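You operate a simulated robot arm through the tools that you are given. There is no shell and no other tool. Be economical: measure what you need, move in short steps, check, and stop when the job is done.

You run a simulated robot arm. Do the job below in one go: nothing can be reset, and whatever is moved stays where it is left.

## Task
Soap the sponge, then wipe off the coffee stain and the jam smear.
Fine: press the sponge on the green soap tray; put it back after.
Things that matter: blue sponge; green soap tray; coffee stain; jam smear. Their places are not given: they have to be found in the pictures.

Only the result counts: the job must be done as asked and must still hold three seconds after the hand-in. Knocking over, shifting, dropping, spilling or breaking anything else fails it.

## Robot
A 7-joint arm with a two-finger parallel gripper, fixed in place. Base frame: the origin is at the foot of the arm, x ahead of it, y to its left, z up; the work surface is at about z = 0. Units: m, degrees, N and s.
With the tool pointing down near the work surface it reaches from about 0.22 to 0.58 m from the base axis. Its first joint turns from -66.0 to 66.0 degrees. Payload 2.5 kg.
The TCP is the grasp point between the finger pads, 0.023 m short of the fingertips. In the tool frame z runs along the fingers and y along their closing line. Largest opening 0.094 m; finger width 0.038, thickness 0.01; the body of the gripper, 0.054 by 0.096 m, starts 0.039 m behind the TCP.
Orientation is that of the tool frame in the base frame, as [roll, pitch, yaw] about the fixed x, y, z axes, in that order (R = Rz(yaw) Ry(pitch) Rx(roll)). With the fingers straight down and closing along the base's y, the tool's x points along the base's -x, its y along +y and its z along -z.

## Interface
- The arm moves only by the tool move_arm. Its argument "targets" is a list of rows, each a list of 7 numbers: the shift along the base's x, y, z in m, then the turn, a rotation vector about the base's x, y, z in rad, then the finger opening in m, from 0 to 0.094. In form: [[tx, ty, tz, ax, ay, az, claw], ...]. A call has 1 to 12 rows; each row shifts and turns the commanded pose from where the row before left it. Each row takes 0.2 s and may step no farther than 0.05 m and 8.6 degrees from the row before; otherwise, or with a gripper value out of range, the whole call is refused. A pose out of reach is approached as far as the arm can. The call stops where the force on the tool passes 40 N (or 10 N more than at its start, if that is more) or the arm is blocked; 0.2 s more then pass. The fingers move at their own pace (about 0.108 m/s each) and stop on an object; they squeeze with about 24 N. The grip force told is the motor's: it shows also when the fingers shut on nothing. Time passes only in rows, and 0.2 s behind the last, so rows that do not move let the fingers close. It gives the time, the measured TCP pose, the force on the tool (base axes), the opening and the grip force at its end, in the units of the frame above (readings bear some noise).
- Cameras (640 x 400 px; columns grow to the right, rows downward): "scene" is fixed at [0.1247, -0.4077, 0.5571]; the picture's right is [0.79, -0.61, 0.00], its down [-0.34, -0.44, -0.83] and it looks along [0.51, 0.66, -0.56] (base axes); focal length 285 px, centre (320, 200). "wrist" rides on the gripper at [0.086, 0.016, -0.075] in the tool frame; the picture's right is [-0.18, 0.98, 0.00], its down [-0.58, -0.11, -0.81] and it looks along [-0.79, -0.15, 0.59] (tool axes); focal length 243 px, centre (320, 200).
- get_image(camera): a new picture of that camera. The clock stands still meanwhile.
- probe_pixels(camera, pixels): for up to 12 pixels [column, row] of the newest picture of that camera ("zoom" is the newest enlarged one), the place [x, y, z] in the base frame of the surface seen there, good to about 0.002 m, but the place of the scene camera against the robot may be out by one fixed shift of up to 0.012 m in any direction. The clock stands still meanwhile.
- inspect(camera, box): a new picture of the part [left, top, right, bottom] of that camera's present view, enlarged. The clock stands still meanwhile.
- finish_job(): hands the job in; it is judged then, once.

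Keep the steps short. Do not move on a guess: measure, check each grasp and each placing, and mend mistakes. In all there are 80 turns and 34 pictures (those below and enlarged ones count). Leave the gripper open and the arm clear of the work at the hand-in unless told otherwise, and finish with a single line.

The tools are called after "Call:" as a command line: name --pt "numbers of a row" for each row, then --argument value for the rest, lists and objects as JSON in quotes. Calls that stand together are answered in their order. move_arm: Moves the arm, as the interface text tells. Its arguments: {"type":"object","properties":{"targets":{"type":"array"}},"required":["targets"]} The other tools are called the same way: get_image (camera) takes a picture; probe_pixels (camera, pixels) gives the place of the surface under pixels of a picture; inspect (camera, box) takes an enlarged picture of a part of a camera's view; finish_job () hands the job in.

At the start:

```text
time_s: 0.0
tcp_pos: [0.3397, 0.0546, 0.2903]
ee_rot: [180.0, -0.1, 180.0]
force: [-0.3, -0.8, 0.4]
width: 0.094
gripper_force: 0.0
```

scene: 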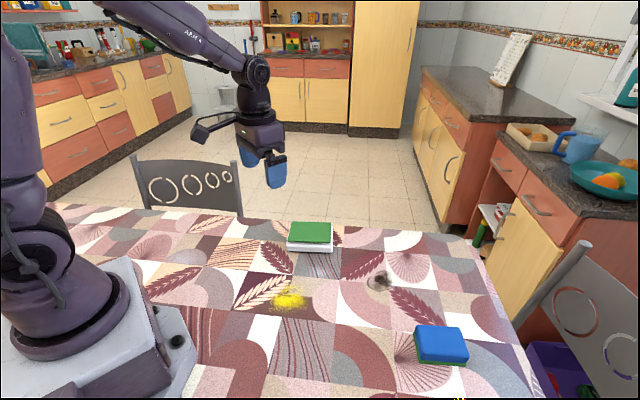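
wrist: 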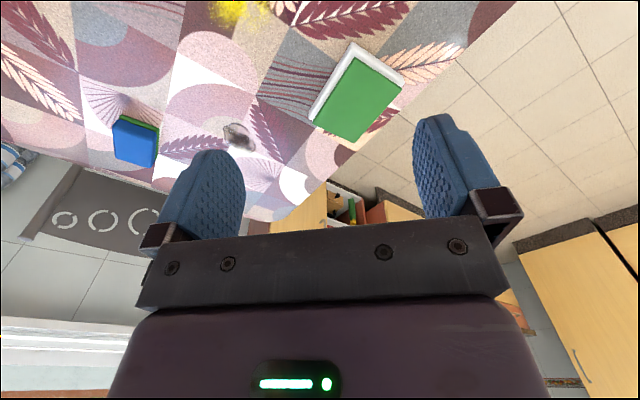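

I see the blue sponge near scene (442,345), the green tray at (310,236), a dark spot at (380,281) and a yellow smear at (289,300). I'll enlarge the table and probe these places.

Call:
inspect --camera "scene" --box '[220, 200, 500, 375]'

Call:
probe_pixels --camera "scene" --pixels '[[418, 329], [458, 329], [466, 358], [418, 356], [440, 343], [292, 224], [331, 224], [332, 242], [288, 241], [310, 232], [380, 281], [289, 300]]'

Call:
get_image --camera "wrist"

```text
2.29 times, centred on (360, 288) of scene
```

zoom: 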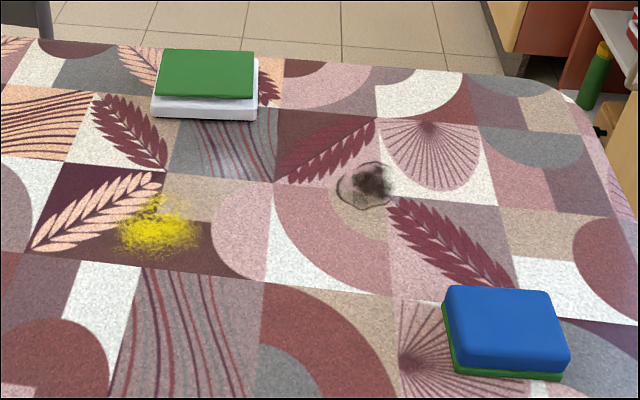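

```text
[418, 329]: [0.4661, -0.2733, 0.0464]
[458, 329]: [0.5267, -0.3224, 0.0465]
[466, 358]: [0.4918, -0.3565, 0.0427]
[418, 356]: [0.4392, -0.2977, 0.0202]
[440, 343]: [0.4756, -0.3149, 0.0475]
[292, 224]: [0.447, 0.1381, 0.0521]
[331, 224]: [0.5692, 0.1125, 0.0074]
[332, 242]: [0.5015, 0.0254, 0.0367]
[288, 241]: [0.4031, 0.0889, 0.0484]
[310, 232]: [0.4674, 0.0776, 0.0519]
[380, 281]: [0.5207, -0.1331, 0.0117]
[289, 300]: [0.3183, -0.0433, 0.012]
```

```text
30 pictures are left
```

wrist: 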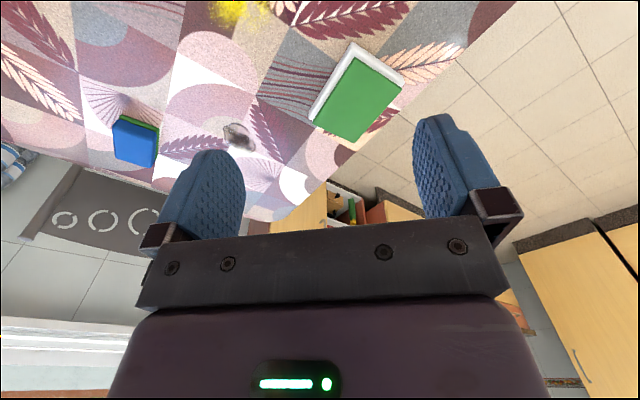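

The dark spot is the coffee. The yellow patch may or may not be the jam, so I need to rule out a red smear elsewhere. I'll enlarge the left and bottom of the table, and probe the wrist view to get the camera offset.

Call:
inspect --camera "scene" --box '[40, 195, 300, 400]'

Call:
probe_pixels --camera "wrist" --pixels '[[235, 10], [238, 137], [117, 117], [158, 129], [153, 166], [115, 155], [136, 142], [354, 56], [403, 86], [362, 140], [313, 122], [358, 98]]'

Call:
inspect --camera "wrist" --box '[0, 0, 320, 200]'

```text
1.95 times, centred on (170, 298) of scene
```

zoom: 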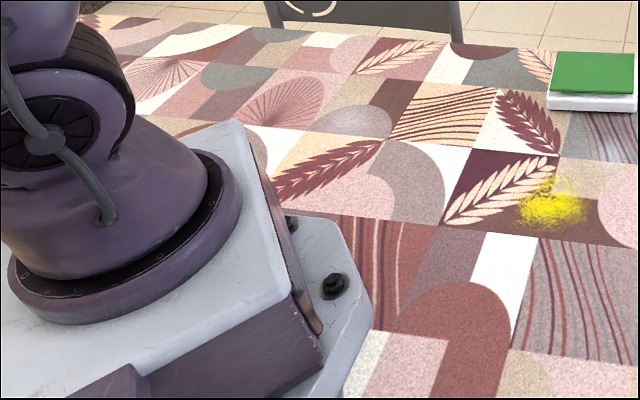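

```text
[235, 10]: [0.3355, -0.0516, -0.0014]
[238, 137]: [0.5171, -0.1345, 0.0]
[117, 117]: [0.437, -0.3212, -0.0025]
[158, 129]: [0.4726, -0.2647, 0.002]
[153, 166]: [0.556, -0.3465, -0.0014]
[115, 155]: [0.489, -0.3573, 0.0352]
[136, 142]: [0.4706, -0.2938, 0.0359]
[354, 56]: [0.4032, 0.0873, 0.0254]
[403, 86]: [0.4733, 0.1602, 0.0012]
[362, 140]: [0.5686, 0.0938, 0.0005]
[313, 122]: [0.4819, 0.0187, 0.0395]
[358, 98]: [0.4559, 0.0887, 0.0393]
```

```text
2.00 times, centred on (160, 100) of wrist
```

zoom: 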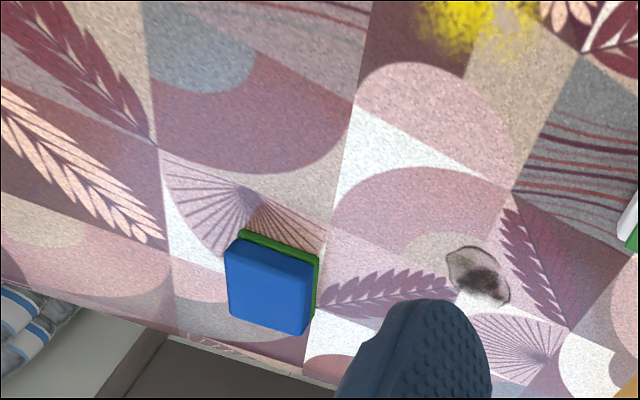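

Only two spots show up so far: coffee and yellow. The scene reads about 0.012 too high. I'll probe the sponge's top corners and the stain edges in the wrist zoom.

Call:
probe_pixels --camera "zoom" --pixels '[[238, 246], [308, 267], [301, 328], [230, 304], [270, 285], [243, 233], [316, 256], [448, 254], [510, 298], [480, 282], [418, 20], [535, 30]]'

Call:
probe_pixels --camera "wrist" --pixels '[[358, 62], [397, 86], [360, 135], [320, 118], [345, 80], [352, 44], [311, 115]]'

```text
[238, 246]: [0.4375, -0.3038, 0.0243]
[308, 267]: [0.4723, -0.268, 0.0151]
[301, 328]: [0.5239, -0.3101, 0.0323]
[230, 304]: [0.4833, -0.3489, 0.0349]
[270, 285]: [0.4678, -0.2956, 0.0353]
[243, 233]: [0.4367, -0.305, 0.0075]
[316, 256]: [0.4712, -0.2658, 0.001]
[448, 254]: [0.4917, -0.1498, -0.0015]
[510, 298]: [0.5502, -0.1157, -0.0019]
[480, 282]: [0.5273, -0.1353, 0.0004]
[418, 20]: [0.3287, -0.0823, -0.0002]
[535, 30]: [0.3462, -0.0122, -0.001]
```

```text
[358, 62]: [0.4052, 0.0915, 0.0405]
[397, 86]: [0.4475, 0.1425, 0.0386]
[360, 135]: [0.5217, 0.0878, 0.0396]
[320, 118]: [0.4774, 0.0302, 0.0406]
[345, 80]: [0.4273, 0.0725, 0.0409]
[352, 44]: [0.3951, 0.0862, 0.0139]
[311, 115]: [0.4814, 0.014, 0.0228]
```

The sponge is centred near (0.481,-0.310), about 0.08 by 0.052 m, with its long side at about -43° and its top at 0.036. I'll move above it while turning -43°, staying at z≈0.2, then look again.

Call:
move_arm --pt "0.015 -0.0405 -0.01 0 0 -0.0833 0.094" --pt "0.015 -0.0405 -0.01 0 0 -0.0833 0.094" --pt "0.015 -0.0405 -0.01 0 0 -0.0833 0.094" --pt "0.015 -0.0405 -0.01 0 0 -0.0833 0.094" --pt "0.015 -0.0405 -0.01 0 0 -0.0833 0.094" --pt "0.015 -0.0405 -0.01 0 0 -0.0833 0.094" --pt "0.015 -0.0405 -0.01 0 0 -0.0833 0.094" --pt "0.015 -0.0405 -0.01 0 0 -0.0833 0.094" --pt "0.015 -0.0405 -0.01 0 0 -0.0833 0.094" --pt "0 0 0 0 0 0 0.094"

Call:
get_image --camera "wrist"

```text
time_s: 2.2
tcp_pos: [0.475, -0.3112, 0.2]
ee_rot: [-180.0, -0.1, 136.9]
force: [-0.4, 0.1, -0.4]
width: 0.0941
gripper_force: 0.0
```

```text
27 pictures are left
```

wrist: 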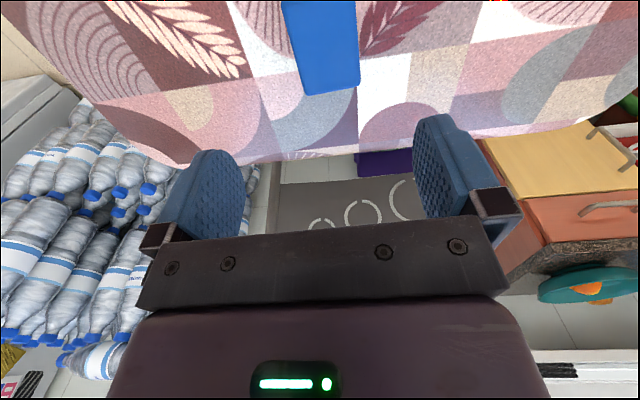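

The sponge shows at (282–360, 0–95). I'll probe its edges at this closer range.

Call:
probe_pixels --camera "wrist" --pixels '[[284, 6], [301, 91], [357, 83], [352, 4], [320, 50], [355, 40], [293, 50], [303, 94], [359, 86]]'

```text
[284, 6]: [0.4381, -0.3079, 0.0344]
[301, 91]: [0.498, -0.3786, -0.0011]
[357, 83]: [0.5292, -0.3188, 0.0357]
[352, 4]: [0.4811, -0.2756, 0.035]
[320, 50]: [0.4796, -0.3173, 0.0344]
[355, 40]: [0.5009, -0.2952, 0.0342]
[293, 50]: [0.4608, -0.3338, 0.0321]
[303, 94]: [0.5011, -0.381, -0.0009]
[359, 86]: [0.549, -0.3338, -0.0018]
```

The centre is about (0.482,-0.314) with width about 0.056, and the fingers are lined up with it. Going down to TCP z≈0.037, fingertips near 0.014, with the gripper open.

Call:
move_arm --pt "0.0045 -0.001 -0.04 0 0 0.015 0.094" --pt "0 0 -0.045 0 0 0 0.094" --pt "0 0 -0.04 0 0 0 0.094" --pt "0 0 -0.025 0 0 0 0.094" --pt "0 0 -0.013 0 0 0 0.094" --pt "0 0 0 0 0 0 0.094"

Call:
inspect --camera "scene" --box '[340, 240, 540, 400]'

```text
time_s: 3.6
tcp_pos: [0.4792, -0.3104, 0.0349]
ee_rot: [180.0, 0.0, 137.9]
force: [0.3, 0.3, 0.3]
width: 0.0941
gripper_force: 0.0
```

```text
2.50 times, centred on (440, 320) of scene
```

zoom: 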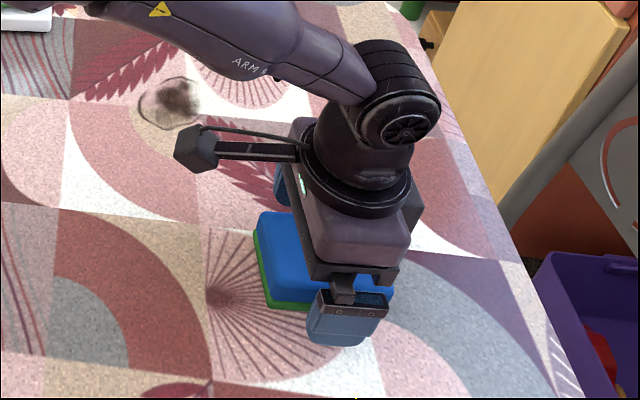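

The fingers straddle the sponge, so I'll close them.

Call:
move_arm --pt "0 0 0 0 0 0 0.03" --pt "0 0 0 0 0 0 0.03" --pt "0 0 0 0 0 0 0.03" --pt "0 0 0 0 0 0 0.03"

```text
time_s: 4.6
tcp_pos: [0.4808, -0.311, 0.035]
ee_rot: [-179.9, -0.1, 137.9]
force: [0.7, -0.5, 0.2]
width: 0.0592
gripper_force: 23.9
```

The grip holds at width 0.059. I'll lift to z≈0.15 and check the sponge comes along.

Call:
move_arm --pt "0 0 0.03 0 0 0 0.03" --pt "0 0 0.04 0 0 0 0.03" --pt "0 0 0.045 0 0 0 0.03" --pt "0 0 0 0 0 0 0.03"

Call:
get_image --camera "scene"

Call:
get_image --camera "wrist"

```text
time_s: 5.6
tcp_pos: [0.4798, -0.3076, 0.1519]
ee_rot: [-180.0, 0.0, 137.9]
force: [0.5, -0.4, 0.0]
width: 0.0301
gripper_force: 0.0
```

```text
25 pictures are left
```

scene: 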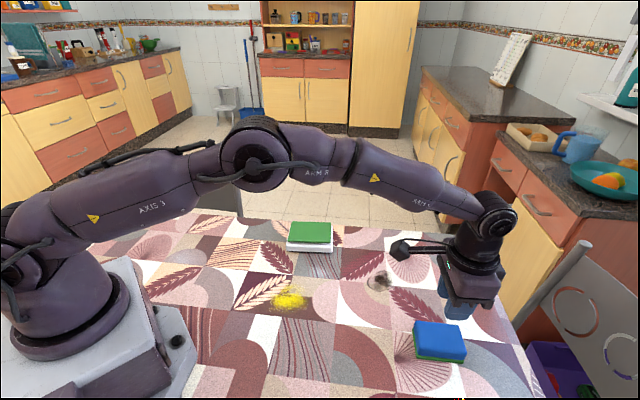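

```text
24 pictures are left
```

wrist: 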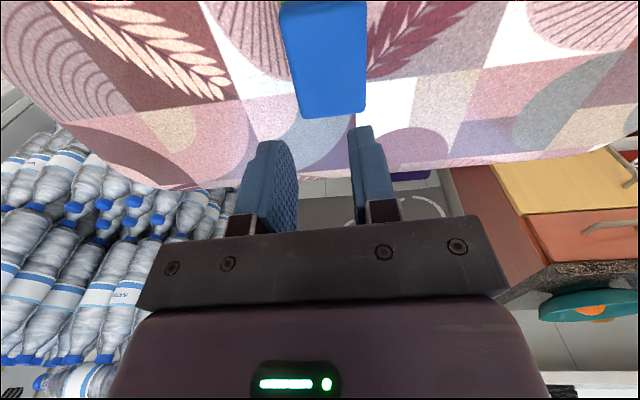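

The sponge slipped out: width fell to 0.030 with no force, and it is still on the table at about (440,342). I'll measure where it is now.

Call:
probe_pixels --camera "wrist" --pixels '[[284, 6], [300, 112], [360, 106], [358, 5], [325, 60], [362, 55], [293, 60], [340, 105], [303, 117], [330, 113]]'

Call:
inspect --camera "scene" --box '[380, 290, 500, 380]'

Call:
probe_pixels --camera "scene" --pixels '[[418, 326], [460, 327], [464, 352], [420, 350], [440, 340]]'

```text
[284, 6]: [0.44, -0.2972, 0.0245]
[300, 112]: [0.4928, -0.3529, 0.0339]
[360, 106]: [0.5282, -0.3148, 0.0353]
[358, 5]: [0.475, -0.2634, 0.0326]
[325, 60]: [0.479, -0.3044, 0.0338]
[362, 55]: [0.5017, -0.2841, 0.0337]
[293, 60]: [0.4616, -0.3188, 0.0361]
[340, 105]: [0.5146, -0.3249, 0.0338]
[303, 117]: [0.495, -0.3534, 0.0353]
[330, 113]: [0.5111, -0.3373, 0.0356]
```

```text
4.44 times, centred on (440, 335) of scene
```

zoom: 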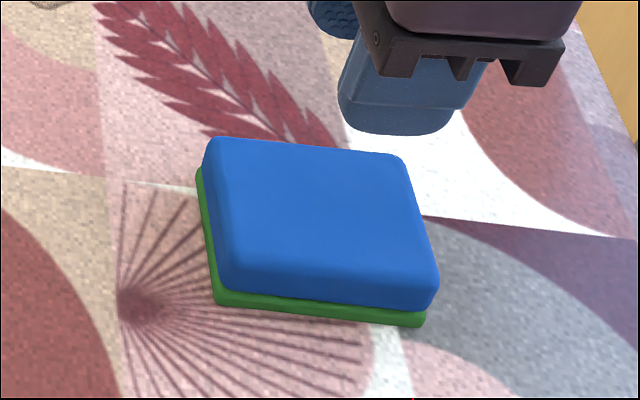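

```text
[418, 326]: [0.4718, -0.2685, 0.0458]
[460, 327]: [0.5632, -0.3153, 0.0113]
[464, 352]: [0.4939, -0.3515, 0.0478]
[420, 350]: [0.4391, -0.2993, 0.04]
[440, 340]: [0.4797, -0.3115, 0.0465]
```

The sponge's centre is now about (0.483,-0.308) and its axis about -45°, so the aim was right but the hold was too shallow or the lift too fast. I'll regrip about 6 mm deeper, with a slight realignment, and lift slowly.

Call:
move_arm --pt "0.003 -0.001 0 0 0 -0.04 0.094" --pt "0 0 0 0 0 0 0.094" --pt "0 0 -0.04 0 0 0 0.094" --pt "0 0 -0.04 0 0 0 0.094" --pt "0 0 -0.03 0 0 0 0.094" --pt "0 0 -0.013 0 0 0 0.094" --pt "0 0 0 0 0 0 0.094" --pt "0 0 0 0 0 0 0.045" --pt "0 0 0 0 0 0 0.045" --pt "0 0 0 0 0 0 0.045" --pt "0 0 0 0 0 0 0.045"

Call:
inspect --camera "scene" --box '[380, 290, 500, 380]'

```text
time_s: 8.0
tcp_pos: [0.4806, -0.3103, 0.0291]
ee_rot: [-180.0, 0.0, 135.6]
force: [0.3, -0.3, 0.1]
width: 0.059
gripper_force: 24.0
```

```text
4.44 times, centred on (440, 335) of scene
```

zoom: 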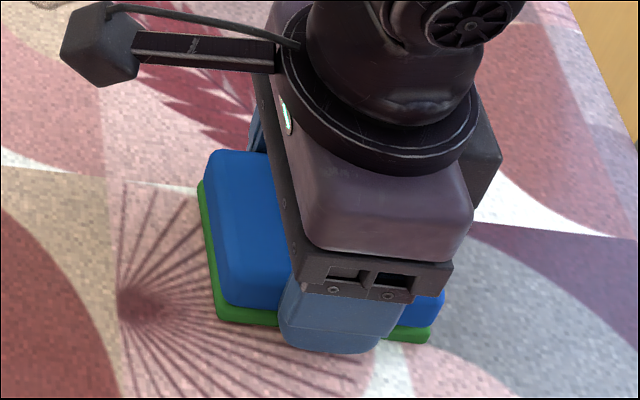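

The grip is on (0.059, 24 N). Lifting slowly, 10 mm per row.

Call:
move_arm --pt "0 0 0.003 0 0 0 0.045" --pt "0 0 0.006 0 0 0 0.045" --pt "0 0 0.01 0 0 0 0.045" --pt "0 0 0.01 0 0 0 0.045" --pt "0 0 0.01 0 0 0 0.045" --pt "0 0 0 0 0 0 0.045"

Call:
inspect --camera "scene" --box '[380, 290, 500, 380]'

```text
time_s: 9.4
tcp_pos: [0.4814, -0.3111, 0.0688]
ee_rot: [-180.0, 0.0, 135.6]
force: [-0.2, -0.7, -0.5]
width: 0.059
gripper_force: 24.4
```

```text
4.44 times, centred on (440, 335) of scene
```

zoom: 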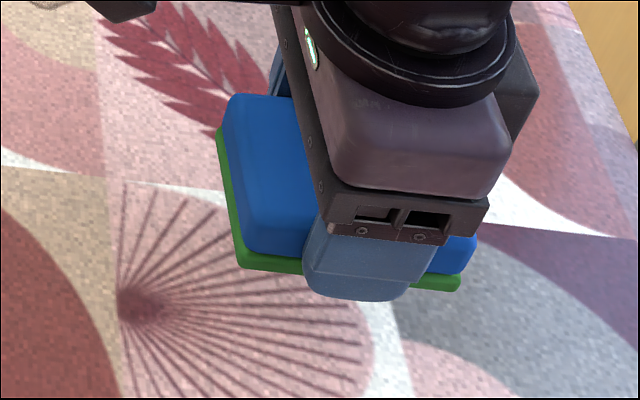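

The sponge is held and hanging level. The put-back pose is TCP (0.481,-0.311,0.029), yaw 135.6. I'll rise to z≈0.13, then carry it towards the tray at (0.463,0.088).

Call:
move_arm --pt "0 0 0.015 0 0 0 0.045" --pt "0 0.005 0.025 0 0 0 0.045" --pt "-0.001 0.02 0.02 0 0 0 0.045" --pt "-0.002 0.03 0 0 0 0.02 0.045" --pt "-0.002 0.04 0 0 0 0.02 0.045" --pt "-0.002 0.04 0 0 0 0.02 0.045" --pt "-0.002 0.04 0 0 0 0.02 0.045" --pt "-0.002 0.04 0 0 0 0.02 0.045" --pt "-0.002 0.04 0 0 0 0.02 0.045" --pt "-0.002 0.04 0 0 0 0.02 0.045" --pt "-0.002 0.035 0 0 0 0 0.045" --pt "0 0 0 0 0 0 0.045"

```text
time_s: 12.0
tcp_pos: [0.4684, 0.0161, 0.1253]
ee_rot: [-180.0, 0.0, 143.7]
force: [0.6, -0.5, -0.4]
width: 0.0589
gripper_force: 23.5
```

Still held. I'll finish the move over the tray and look.

Call:
move_arm --pt "-0.002 0.035 0 0 0 0 0.045" --pt "-0.003 0.03 0 0 0 0 0.045" --pt "0 0.007 -0.01 0 0 0 0.045" --pt "0 0 -0.01 0 0 0 0.045" --pt "0 0 0 0 0 0 0.045"

Call:
inspect --camera "scene" --box '[230, 170, 390, 270]'

Call:
get_image --camera "wrist"

```text
time_s: 13.2
tcp_pos: [0.4595, 0.091, 0.1069]
ee_rot: [-180.0, 0.0, 143.8]
force: [-0.1, -0.4, -0.7]
width: 0.0588
gripper_force: 23.9
```

```text
4.00 times, centred on (310, 220) of scene
```

zoom: 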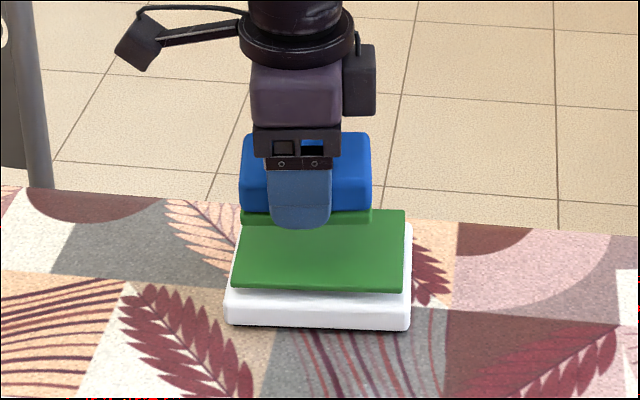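

```text
19 pictures are left
```

wrist: 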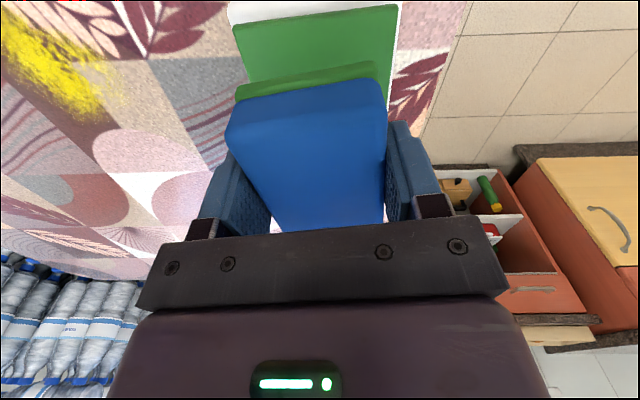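

The sponge hangs parallel over the tray. Lowering to z≈0.072, just above expected contact at about 0.069.

Call:
move_arm --pt "0.002 -0.002 -0.012 0 0 0 0.045" --pt "0 0 -0.013 0 0 0 0.045" --pt "0 0 -0.008 0 0 0 0.045" --pt "0 0 -0.003 0 0 0 0.045" --pt "0 0 -0.001 0 0 0 0.045" --pt "0 0 0 0 0 0 0.045"

```text
time_s: 14.6
tcp_pos: [0.462, 0.0876, 0.0696]
ee_rot: [180.0, 0.0, 143.8]
force: [0.1, -0.8, -0.3]
width: 0.059
gripper_force: 24.3
```

No contact yet. Pressing down in 1 mm rows.

Call:
move_arm --pt "0 0 -0.001 0 0 0 0.045" --pt "0 0 -0.001 0 0 0 0.045" --pt "0 0 -0.001 0 0 0 0.045" --pt "0 0 0 0 0 0 0.045"

```text
time_s: 15.6
tcp_pos: [0.4619, 0.0878, 0.0679]
ee_rot: [-180.0, 0.0, 143.8]
force: [0.4, -0.4, 0.5]
width: 0.0589
gripper_force: 24.0
```

Call:
move_arm --pt "0 0 -0.001 0 0 0 0.045" --pt "0 0 -0.001 0 0 0 0.045" --pt "0 0 0 0 0 0 0.045"

```text
time_s: 16.4
tcp_pos: [0.4622, 0.0877, 0.0659]
ee_rot: [179.9, 0.1, 143.7]
force: [0.5, -1.0, -0.1]
width: 0.0592
gripper_force: 24.0
```

The expected contact height has passed with no force, so I'll look closely before going further.

Call:
inspect --camera "scene" --box '[270, 190, 350, 260]'

```text
5.71 times, centred on (310, 225) of scene
```

zoom: 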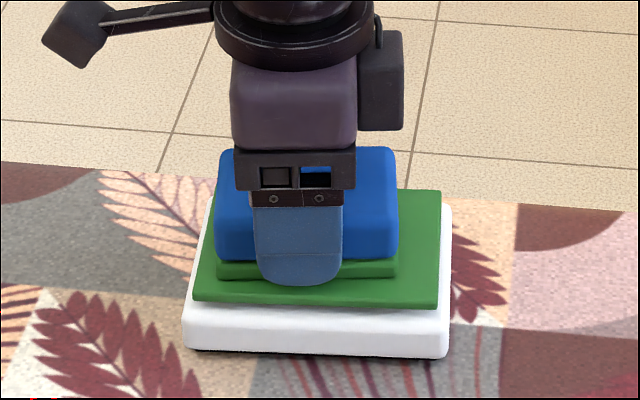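

The sponge's green pad is at or just above the tray surface. I'll continue down in small rows until force shows.

Call:
move_arm --pt "0 0 -0.001 0 0 0 0.045" --pt "0 0 -0.001 0 0 0 0.045" --pt "0 0 0 0 0 0 0.045"

```text
time_s: 17.2
tcp_pos: [0.4621, 0.089, 0.0634]
ee_rot: [180.0, 0.0, 143.8]
force: [-0.2, 0.4, 1.5]
width: 0.0592
gripper_force: 24.1
```

Call:
move_arm --pt "0 0 -0.001 0 0 0 0.045" --pt "0 0 0 0 0 0 0.045"

Call:
inspect --camera "scene" --box '[280, 205, 340, 250]'

```text
time_s: 17.8
tcp_pos: [0.4612, 0.0882, 0.0634]
ee_rot: [-180.0, 0.0, 143.7]
force: [-0.1, -1.9, 1.0]
width: 0.059
gripper_force: 24.0
```

```text
8.89 times, centred on (310, 228) of scene
```

zoom: 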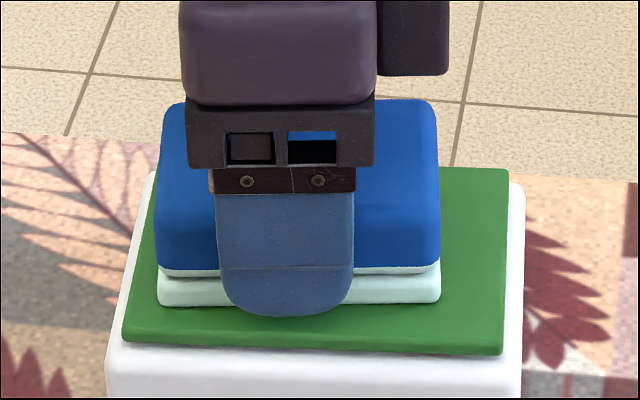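

The pad under the sponge has turned from green to white, so it is soaped. I'll lift off and carry it to above the coffee stain, near (0.521,-0.133).

Call:
move_arm --pt "0 0 0.005 0 0 0 0.045" --pt "0 0 0.015 0 0 0 0.045" --pt "0 0 0.025 0 0 0 0.045" --pt "0.008 -0.03 0 0 0 0 0.045" --pt "0.01 -0.037 0 0 0 0 0.045" --pt "0.01 -0.037 0 0 0 0 0.045" --pt "0.01 -0.037 0 0 0 0 0.045" --pt "0.01 -0.037 0 0 0 0 0.045" --pt "0.008 -0.03 0 0 0 0 0.045" --pt "0.003 -0.014 -0.01 0 0 0 0.045" --pt "0 0 0 0 0 0 0.045"

Call:
get_image --camera "scene"

Call:
get_image --camera "wrist"

```text
time_s: 20.2
tcp_pos: [0.5189, -0.1358, 0.0974]
ee_rot: [-179.9, 0.0, 143.7]
force: [0.3, 0.0, -0.1]
width: 0.0591
gripper_force: 23.9
```

```text
16 pictures are left
```

scene: 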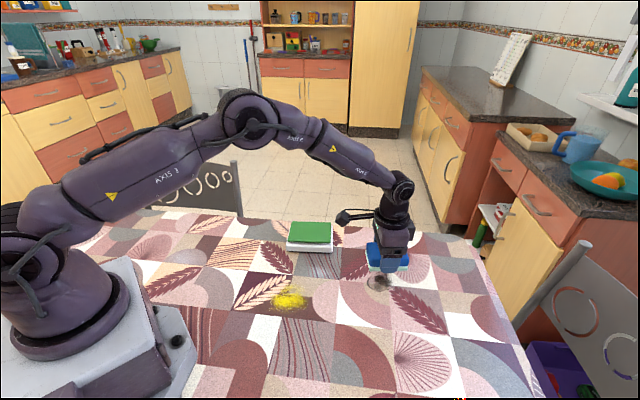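

```text
15 pictures are left
```

wrist: 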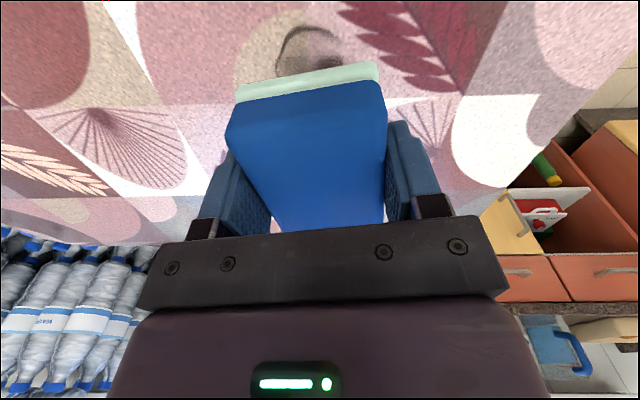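

The sponge is white underneath, the tray is unmoved, and no third stain shows, so the yellow smear is the jam. Lowering over the coffee to just above contact.

Call:
move_arm --pt "0 0 -0.025 0 0 0 0.045" --pt "0 0 -0.02 0 0 0 0.045" --pt "0 0 -0.014 0 0 0 0.045" --pt "0 0 -0.007 0 0 0 0.045" --pt "0 0 -0.003 0 0 0 0.045" --pt "0 0 0 0 0 0 0.045"

```text
time_s: 21.6
tcp_pos: [0.5212, -0.1337, 0.0291]
ee_rot: [-180.0, 0.0, 143.7]
force: [0.3, 0.6, -0.1]
width: 0.059
gripper_force: 23.9
```

Call:
move_arm --pt "0 0 -0.001 0 0 0 0.045" --pt "0 0 -0.001 0 0 0 0.045" --pt "0 0 -0.001 0 0 0 0.045" --pt "0 0 0 0 0 0 0.045"

```text
time_s: 22.6
tcp_pos: [0.5223, -0.1333, 0.0281]
ee_rot: [-180.0, 0.2, 143.8]
force: [-0.1, -0.3, 12.0]
width: 0.0589
gripper_force: 24.2
```

Pressing with 12 N. Now wiping with short strokes along x and y over the stain.

Call:
move_arm --pt "0.012 0 0 0 0 0 0.045" --pt "0.012 0 0 0 0 0 0.045" --pt "-0.012 0.01 0 0 0 0 0.045" --pt "-0.012 0.01 0 0 0 0 0.045" --pt "-0.012 0 0 0 0 0 0.045" --pt "-0.012 -0.01 0 0 0 0 0.045" --pt "0 -0.015 0 0 0 0 0.045" --pt "0 -0.015 0 0 0 0 0.045" --pt "0.012 0 0 0 0 0 0.045" --pt "0.012 0 0 0 0 0 0.045" --pt "0 0.01 0 0 0 0 0.045" --pt "0 0.01 0 0 0 0 0.045"

Call:
inspect --camera "scene" --box '[310, 230, 450, 330]'

```text
time_s: 25.2
tcp_pos: [0.5214, -0.1332, 0.026]
ee_rot: [180.0, 0.0, 143.8]
force: [1.5, -4.3, 8.0]
width: 0.0589
gripper_force: 24.2
```

```text
4.00 times, centred on (380, 280) of scene
```

zoom: 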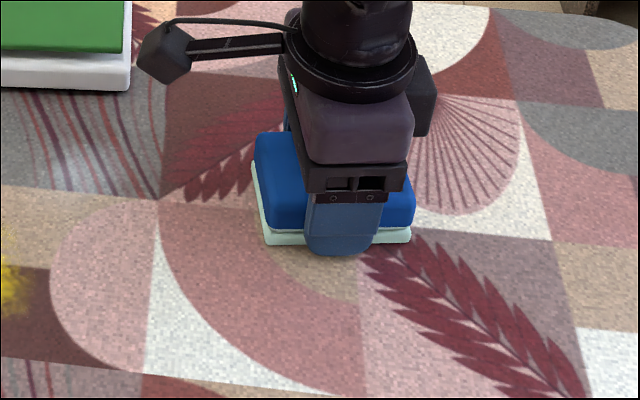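

The surrounding area looks clean and the grip is good. One more set of strokes, then I'll lift and check.

Call:
move_arm --pt "0.012 0.008 0 0 0 0 0.045" --pt "0.012 0.008 0 0 0 0 0.045" --pt "-0.012 -0.016 0 0 0 0 0.045" --pt "-0.012 -0.016 0 0 0 0 0.045" --pt "-0.014 -0.004 0 0 0 0 0.045" --pt "-0.014 0.01 0 0 0 0 0.045" --pt "0 0.016 0 0 0 0 0.045" --pt "0.014 0.01 0 0 0 0 0.045" --pt "0.014 -0.016 0 0 0 0 0.045" --pt "0 0 0.005 0 0 0 0.045" --pt "0 0 0.025 0 0 0 0.045" --pt "-0.02 0.03 0.03 0 0 0 0.045"

Call:
inspect --camera "scene" --box '[240, 210, 450, 340]'

```text
time_s: 27.8
tcp_pos: [0.5002, -0.1049, 0.0851]
ee_rot: [-179.9, 0.0, 143.6]
force: [0.2, -0.5, -0.2]
width: 0.0592
gripper_force: 23.4
```

```text
3.05 times, centred on (345, 275) of scene
```

zoom: 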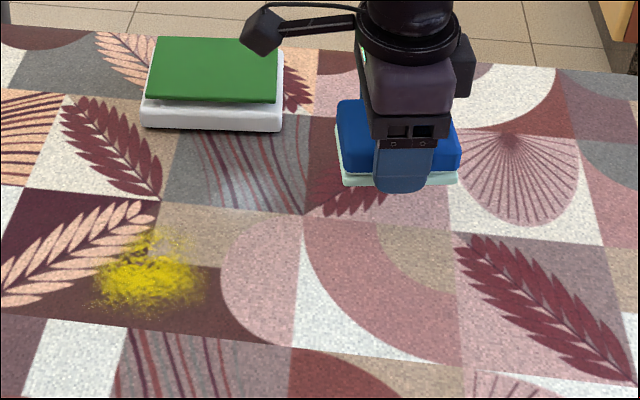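

The coffee stain is gone. Probing the extent of the yellow smear: zoom columns 88–208, rows 230–318.

Call:
probe_pixels --camera "zoom" --pixels '[[88, 300], [150, 232], [208, 300], [150, 316], [148, 282], [427, 216]]'

```text
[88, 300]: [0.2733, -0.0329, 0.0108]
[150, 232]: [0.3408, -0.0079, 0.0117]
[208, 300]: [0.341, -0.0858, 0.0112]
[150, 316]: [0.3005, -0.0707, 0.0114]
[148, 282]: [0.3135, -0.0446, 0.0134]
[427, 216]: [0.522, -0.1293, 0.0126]
```

The smear is centred near (0.314,-0.045), spreading about ±0.04. Carrying the sponge there.

Call:
move_arm --pt "-0.03 0.01 0 0 0 0 0.045" --pt "-0.035 0.011 0 0 0 0 0.045" --pt "-0.035 0.011 0 0 0 0 0.045" --pt "-0.035 0.011 0 0 0 0 0.045" --pt "-0.03 0.01 0 0 0 0 0.045" --pt "-0.02 0.007 -0.02 0 0 0 0.045" --pt "0 0 -0.02 0 0 0 0.045" --pt "0 0 -0.01 0 0 0 0.045" --pt "0 0 -0.005 0 0 0 0.045" --pt "0 0 0 0 0 0 0.045"

```text
time_s: 30.0
tcp_pos: [0.3154, -0.0434, 0.0314]
ee_rot: [179.9, 0.1, 143.7]
force: [0.7, -0.4, -1.3]
width: 0.0593
gripper_force: 24.4
```

Over the smear. Pressing down to the height that gave 12 N before.

Call:
move_arm --pt "0 0 -0.002 0 0 0 0.045" --pt "0 0 -0.001 0 0 0 0.045" --pt "0 0 -0.001 0 0 0 0.045" --pt "0 0 -0.001 0 0 0 0.045" --pt "0 0 0 0 0 0 0.045"

```text
time_s: 31.2
tcp_pos: [0.3161, -0.0435, 0.0263]
ee_rot: [180.0, 0.0, 143.7]
force: [0.0, -0.3, -0.3]
width: 0.0589
gripper_force: 23.9
```

Call:
move_arm --pt "0 0 -0.001 0 0 0 0.045" --pt "0 0 -0.001 0 0 0 0.045" --pt "0 0 0 0 0 0 0.045"

```text
time_s: 32.0
tcp_pos: [0.3166, -0.044, 0.0248]
ee_rot: [-180.0, 0.1, 143.5]
force: [-8.9, -5.9, 27.6]
width: 0.0593
gripper_force: 24.7
```

27 N is more than needed. I'll ease up 0.7 mm and wipe with strokes covering ±0.035.

Call:
move_arm --pt "0 0 0.0007 0 0 0 0.045" --pt "0.014 -0.01 0 0 0 0 0.045" --pt "0.012 -0.012 0 0 0 0 0.045" --pt "0 0.016 0 0 0 0 0.045" --pt "0 0.016 0 0 0 0 0.045" --pt "-0.014 0.008 0 0 0 0 0.045" --pt "-0.014 0 0 0 0 0 0.045" --pt "-0.014 0 0 0 0 0 0.045" --pt "-0.012 -0.012 0 0 0 0 0.045" --pt "0 -0.016 0 0 0 0 0.045" --pt "0.014 -0.01 0 0 0 0 0.045" --pt "0.014 0.02 0 0 0 0 0.045"

Call:
inspect --camera "scene" --box '[220, 230, 380, 330]'

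```text
time_s: 34.6
tcp_pos: [0.3177, -0.0474, 0.0244]
ee_rot: [-179.9, 0.1, 143.6]
force: [-4.8, -8.1, 21.7]
width: 0.0591
gripper_force: 24.1
```

```text
4.00 times, centred on (300, 280) of scene
```

zoom: 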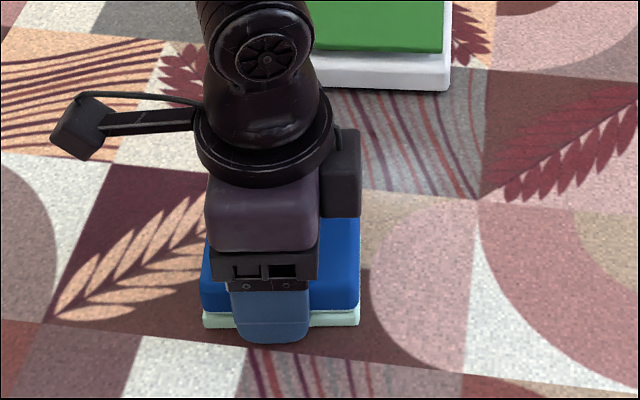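

No yellow is visible around the sponge. One more set of strokes, then I'll lift away toward the put-back side and check.

Call:
move_arm --pt "0.014 0.014 0 0 0 0 0.045" --pt "0.01 0.014 0 0 0 0 0.045" --pt "-0.014 -0.014 0 0 0 0 0.045" --pt "-0.014 -0.014 0 0 0 0 0.045" --pt "-0.012 -0.014 0 0 0 0 0.045" --pt "-0.006 0.014 0 0 0 0 0.045" --pt "0.014 0.006 0 0 0 0 0.045" --pt "0 0 0.005 0 0 0 0.045" --pt "0 0 0.025 0 0 0 0.045" --pt "0.015 -0.02 0.03 0 0 0 0.045" --pt "0.025 -0.035 0.02 0 0 0 0.045" --pt "0.02 -0.03 0 0 0 0 0.045"

Call:
get_image --camera "scene"

```text
time_s: 37.2
tcp_pos: [0.3694, -0.1221, 0.1053]
ee_rot: [180.0, 0.0, 143.7]
force: [0.3, -0.8, -1.1]
width: 0.0593
gripper_force: 24.1
```

```text
11 pictures are left
```

scene: 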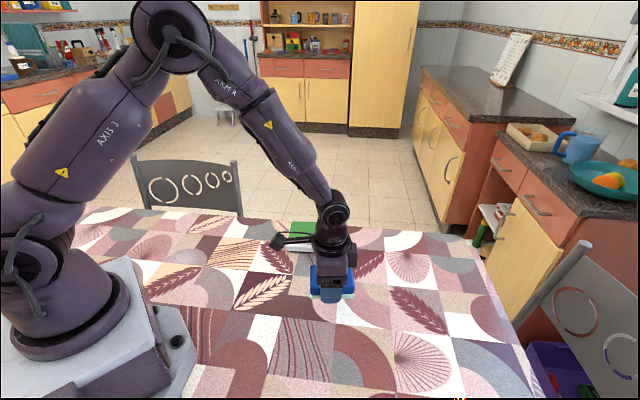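

Both stains are gone. I'll carry the sponge back over its original spot, turning it to the original yaw.

Call:
move_arm --pt "0.018 -0.032 0 0 0 -0.017 0.045" --pt "0.0185 -0.032 0 0 0 -0.017 0.045" --pt "0.0185 -0.032 0 0 0 -0.017 0.045" --pt "0.0185 -0.032 0 0 0 -0.017 0.045" --pt "0.0185 -0.032 0 0 0 -0.017 0.045" --pt "0.0185 -0.032 0 0 0 -0.017 0.045" --pt "0 0 -0.025 0 0 0 0.045" --pt "0 0 -0.025 0 0 0 0.045" --pt "0 0 -0.015 0 0 0 0.045" --pt "0 0 -0.008 0 0 0 0.045" --pt "0 0 0 0 0 0 0.045"

```text
time_s: 39.6
tcp_pos: [0.4801, -0.3147, 0.0319]
ee_rot: [180.0, 0.1, 137.9]
force: [0.1, 0.1, -0.4]
width: 0.0592
gripper_force: 23.3
```

Lowering the last millimetres to touch.

Call:
move_arm --pt "0 0 -0.003 0 0 0 0.045" --pt "0 0 -0.002 0 0 0 0.045" --pt "0 0 -0.001 0 0 0 0.045" --pt "0 0 0 0 0 0 0.045"

```text
time_s: 40.6
tcp_pos: [0.479, -0.3156, 0.025]
ee_rot: [-180.0, 0.0, 137.9]
force: [-0.4, -0.6, -0.2]
width: 0.059
gripper_force: 24.5
```

Call:
move_arm --pt "0 0 -0.001 0 0 0 0.045" --pt "0 0 0 0 0 0 0.045"

```text
time_s: 41.2
tcp_pos: [0.4795, -0.314, 0.0247]
ee_rot: [179.9, 0.0, 137.9]
force: [-0.4, 0.0, -0.6]
width: 0.0591
gripper_force: 23.6
```

The sponge should be within a millimetre of the table. Opening slowly, then lifting straight up.

Call:
move_arm --pt "0 0 0 0 0 0 0.07" --pt "0 0 0 0 0 0 0.094" --pt "0 0 0 0 0 0 0.094" --pt "0 0 0 0 0 0 0.094" --pt "0 0 0.02 0 0 0 0.094" --pt "0 0 0.04 0 0 0 0.094" --pt "0 0 0.045 0 0 0 0.094" --pt "-0.02 0.03 0.03 0 0 0 0.094" --pt "-0.025 0.04 0 0 0 0 0.094" --pt "-0.025 0.04 0 0 0 0 0.094" --pt "0 0 0 0 0 0 0.094"

Call:
get_image --camera "scene"

Call:
inspect --camera "scene" --box '[380, 290, 500, 380]'

Call:
get_image --camera "wrist"

```text
time_s: 43.6
tcp_pos: [0.4081, -0.2047, 0.157]
ee_rot: [179.9, 0.1, 138.0]
force: [0.3, -0.6, 1.1]
width: 0.0941
gripper_force: 0.1
```

```text
10 pictures are left
```

scene: 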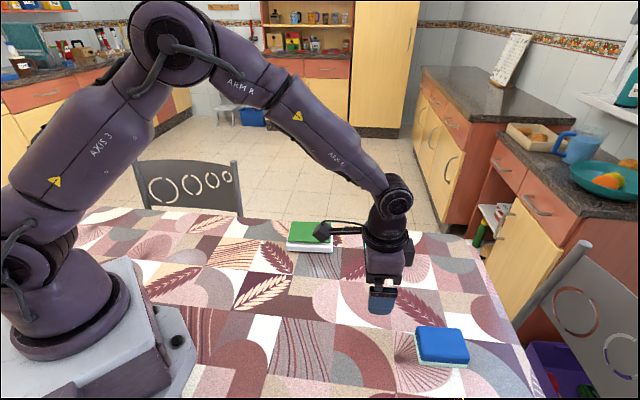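

```text
4.44 times, centred on (440, 335) of scene
```

zoom: 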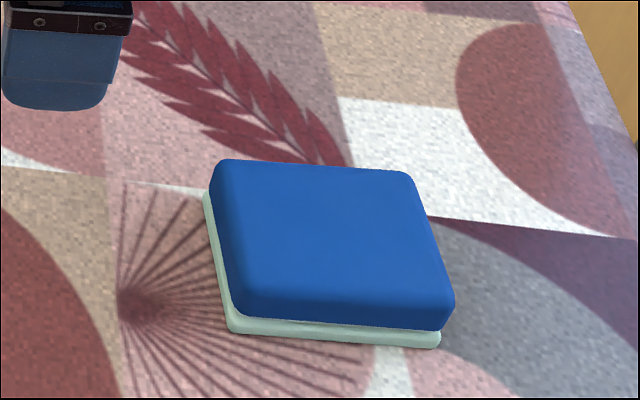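

```text
8 pictures are left
```

wrist: 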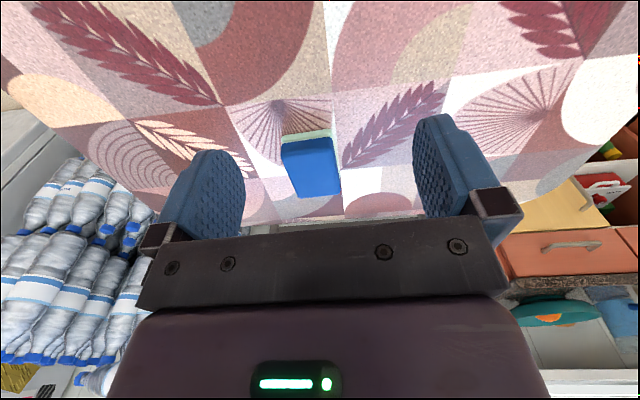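

The sponge is back within a few millimetres of where it started, both stains are gone, the tray hasn't moved, and the open gripper is clear. Handing in.

Call:
finish_job

```text
The job is handed in.
```

The sponge was soaped on the green tray, the coffee stain and the jam smear (taken to be the yellow patch, the only other mark on the table) were wiped off, and the sponge is back in its place.
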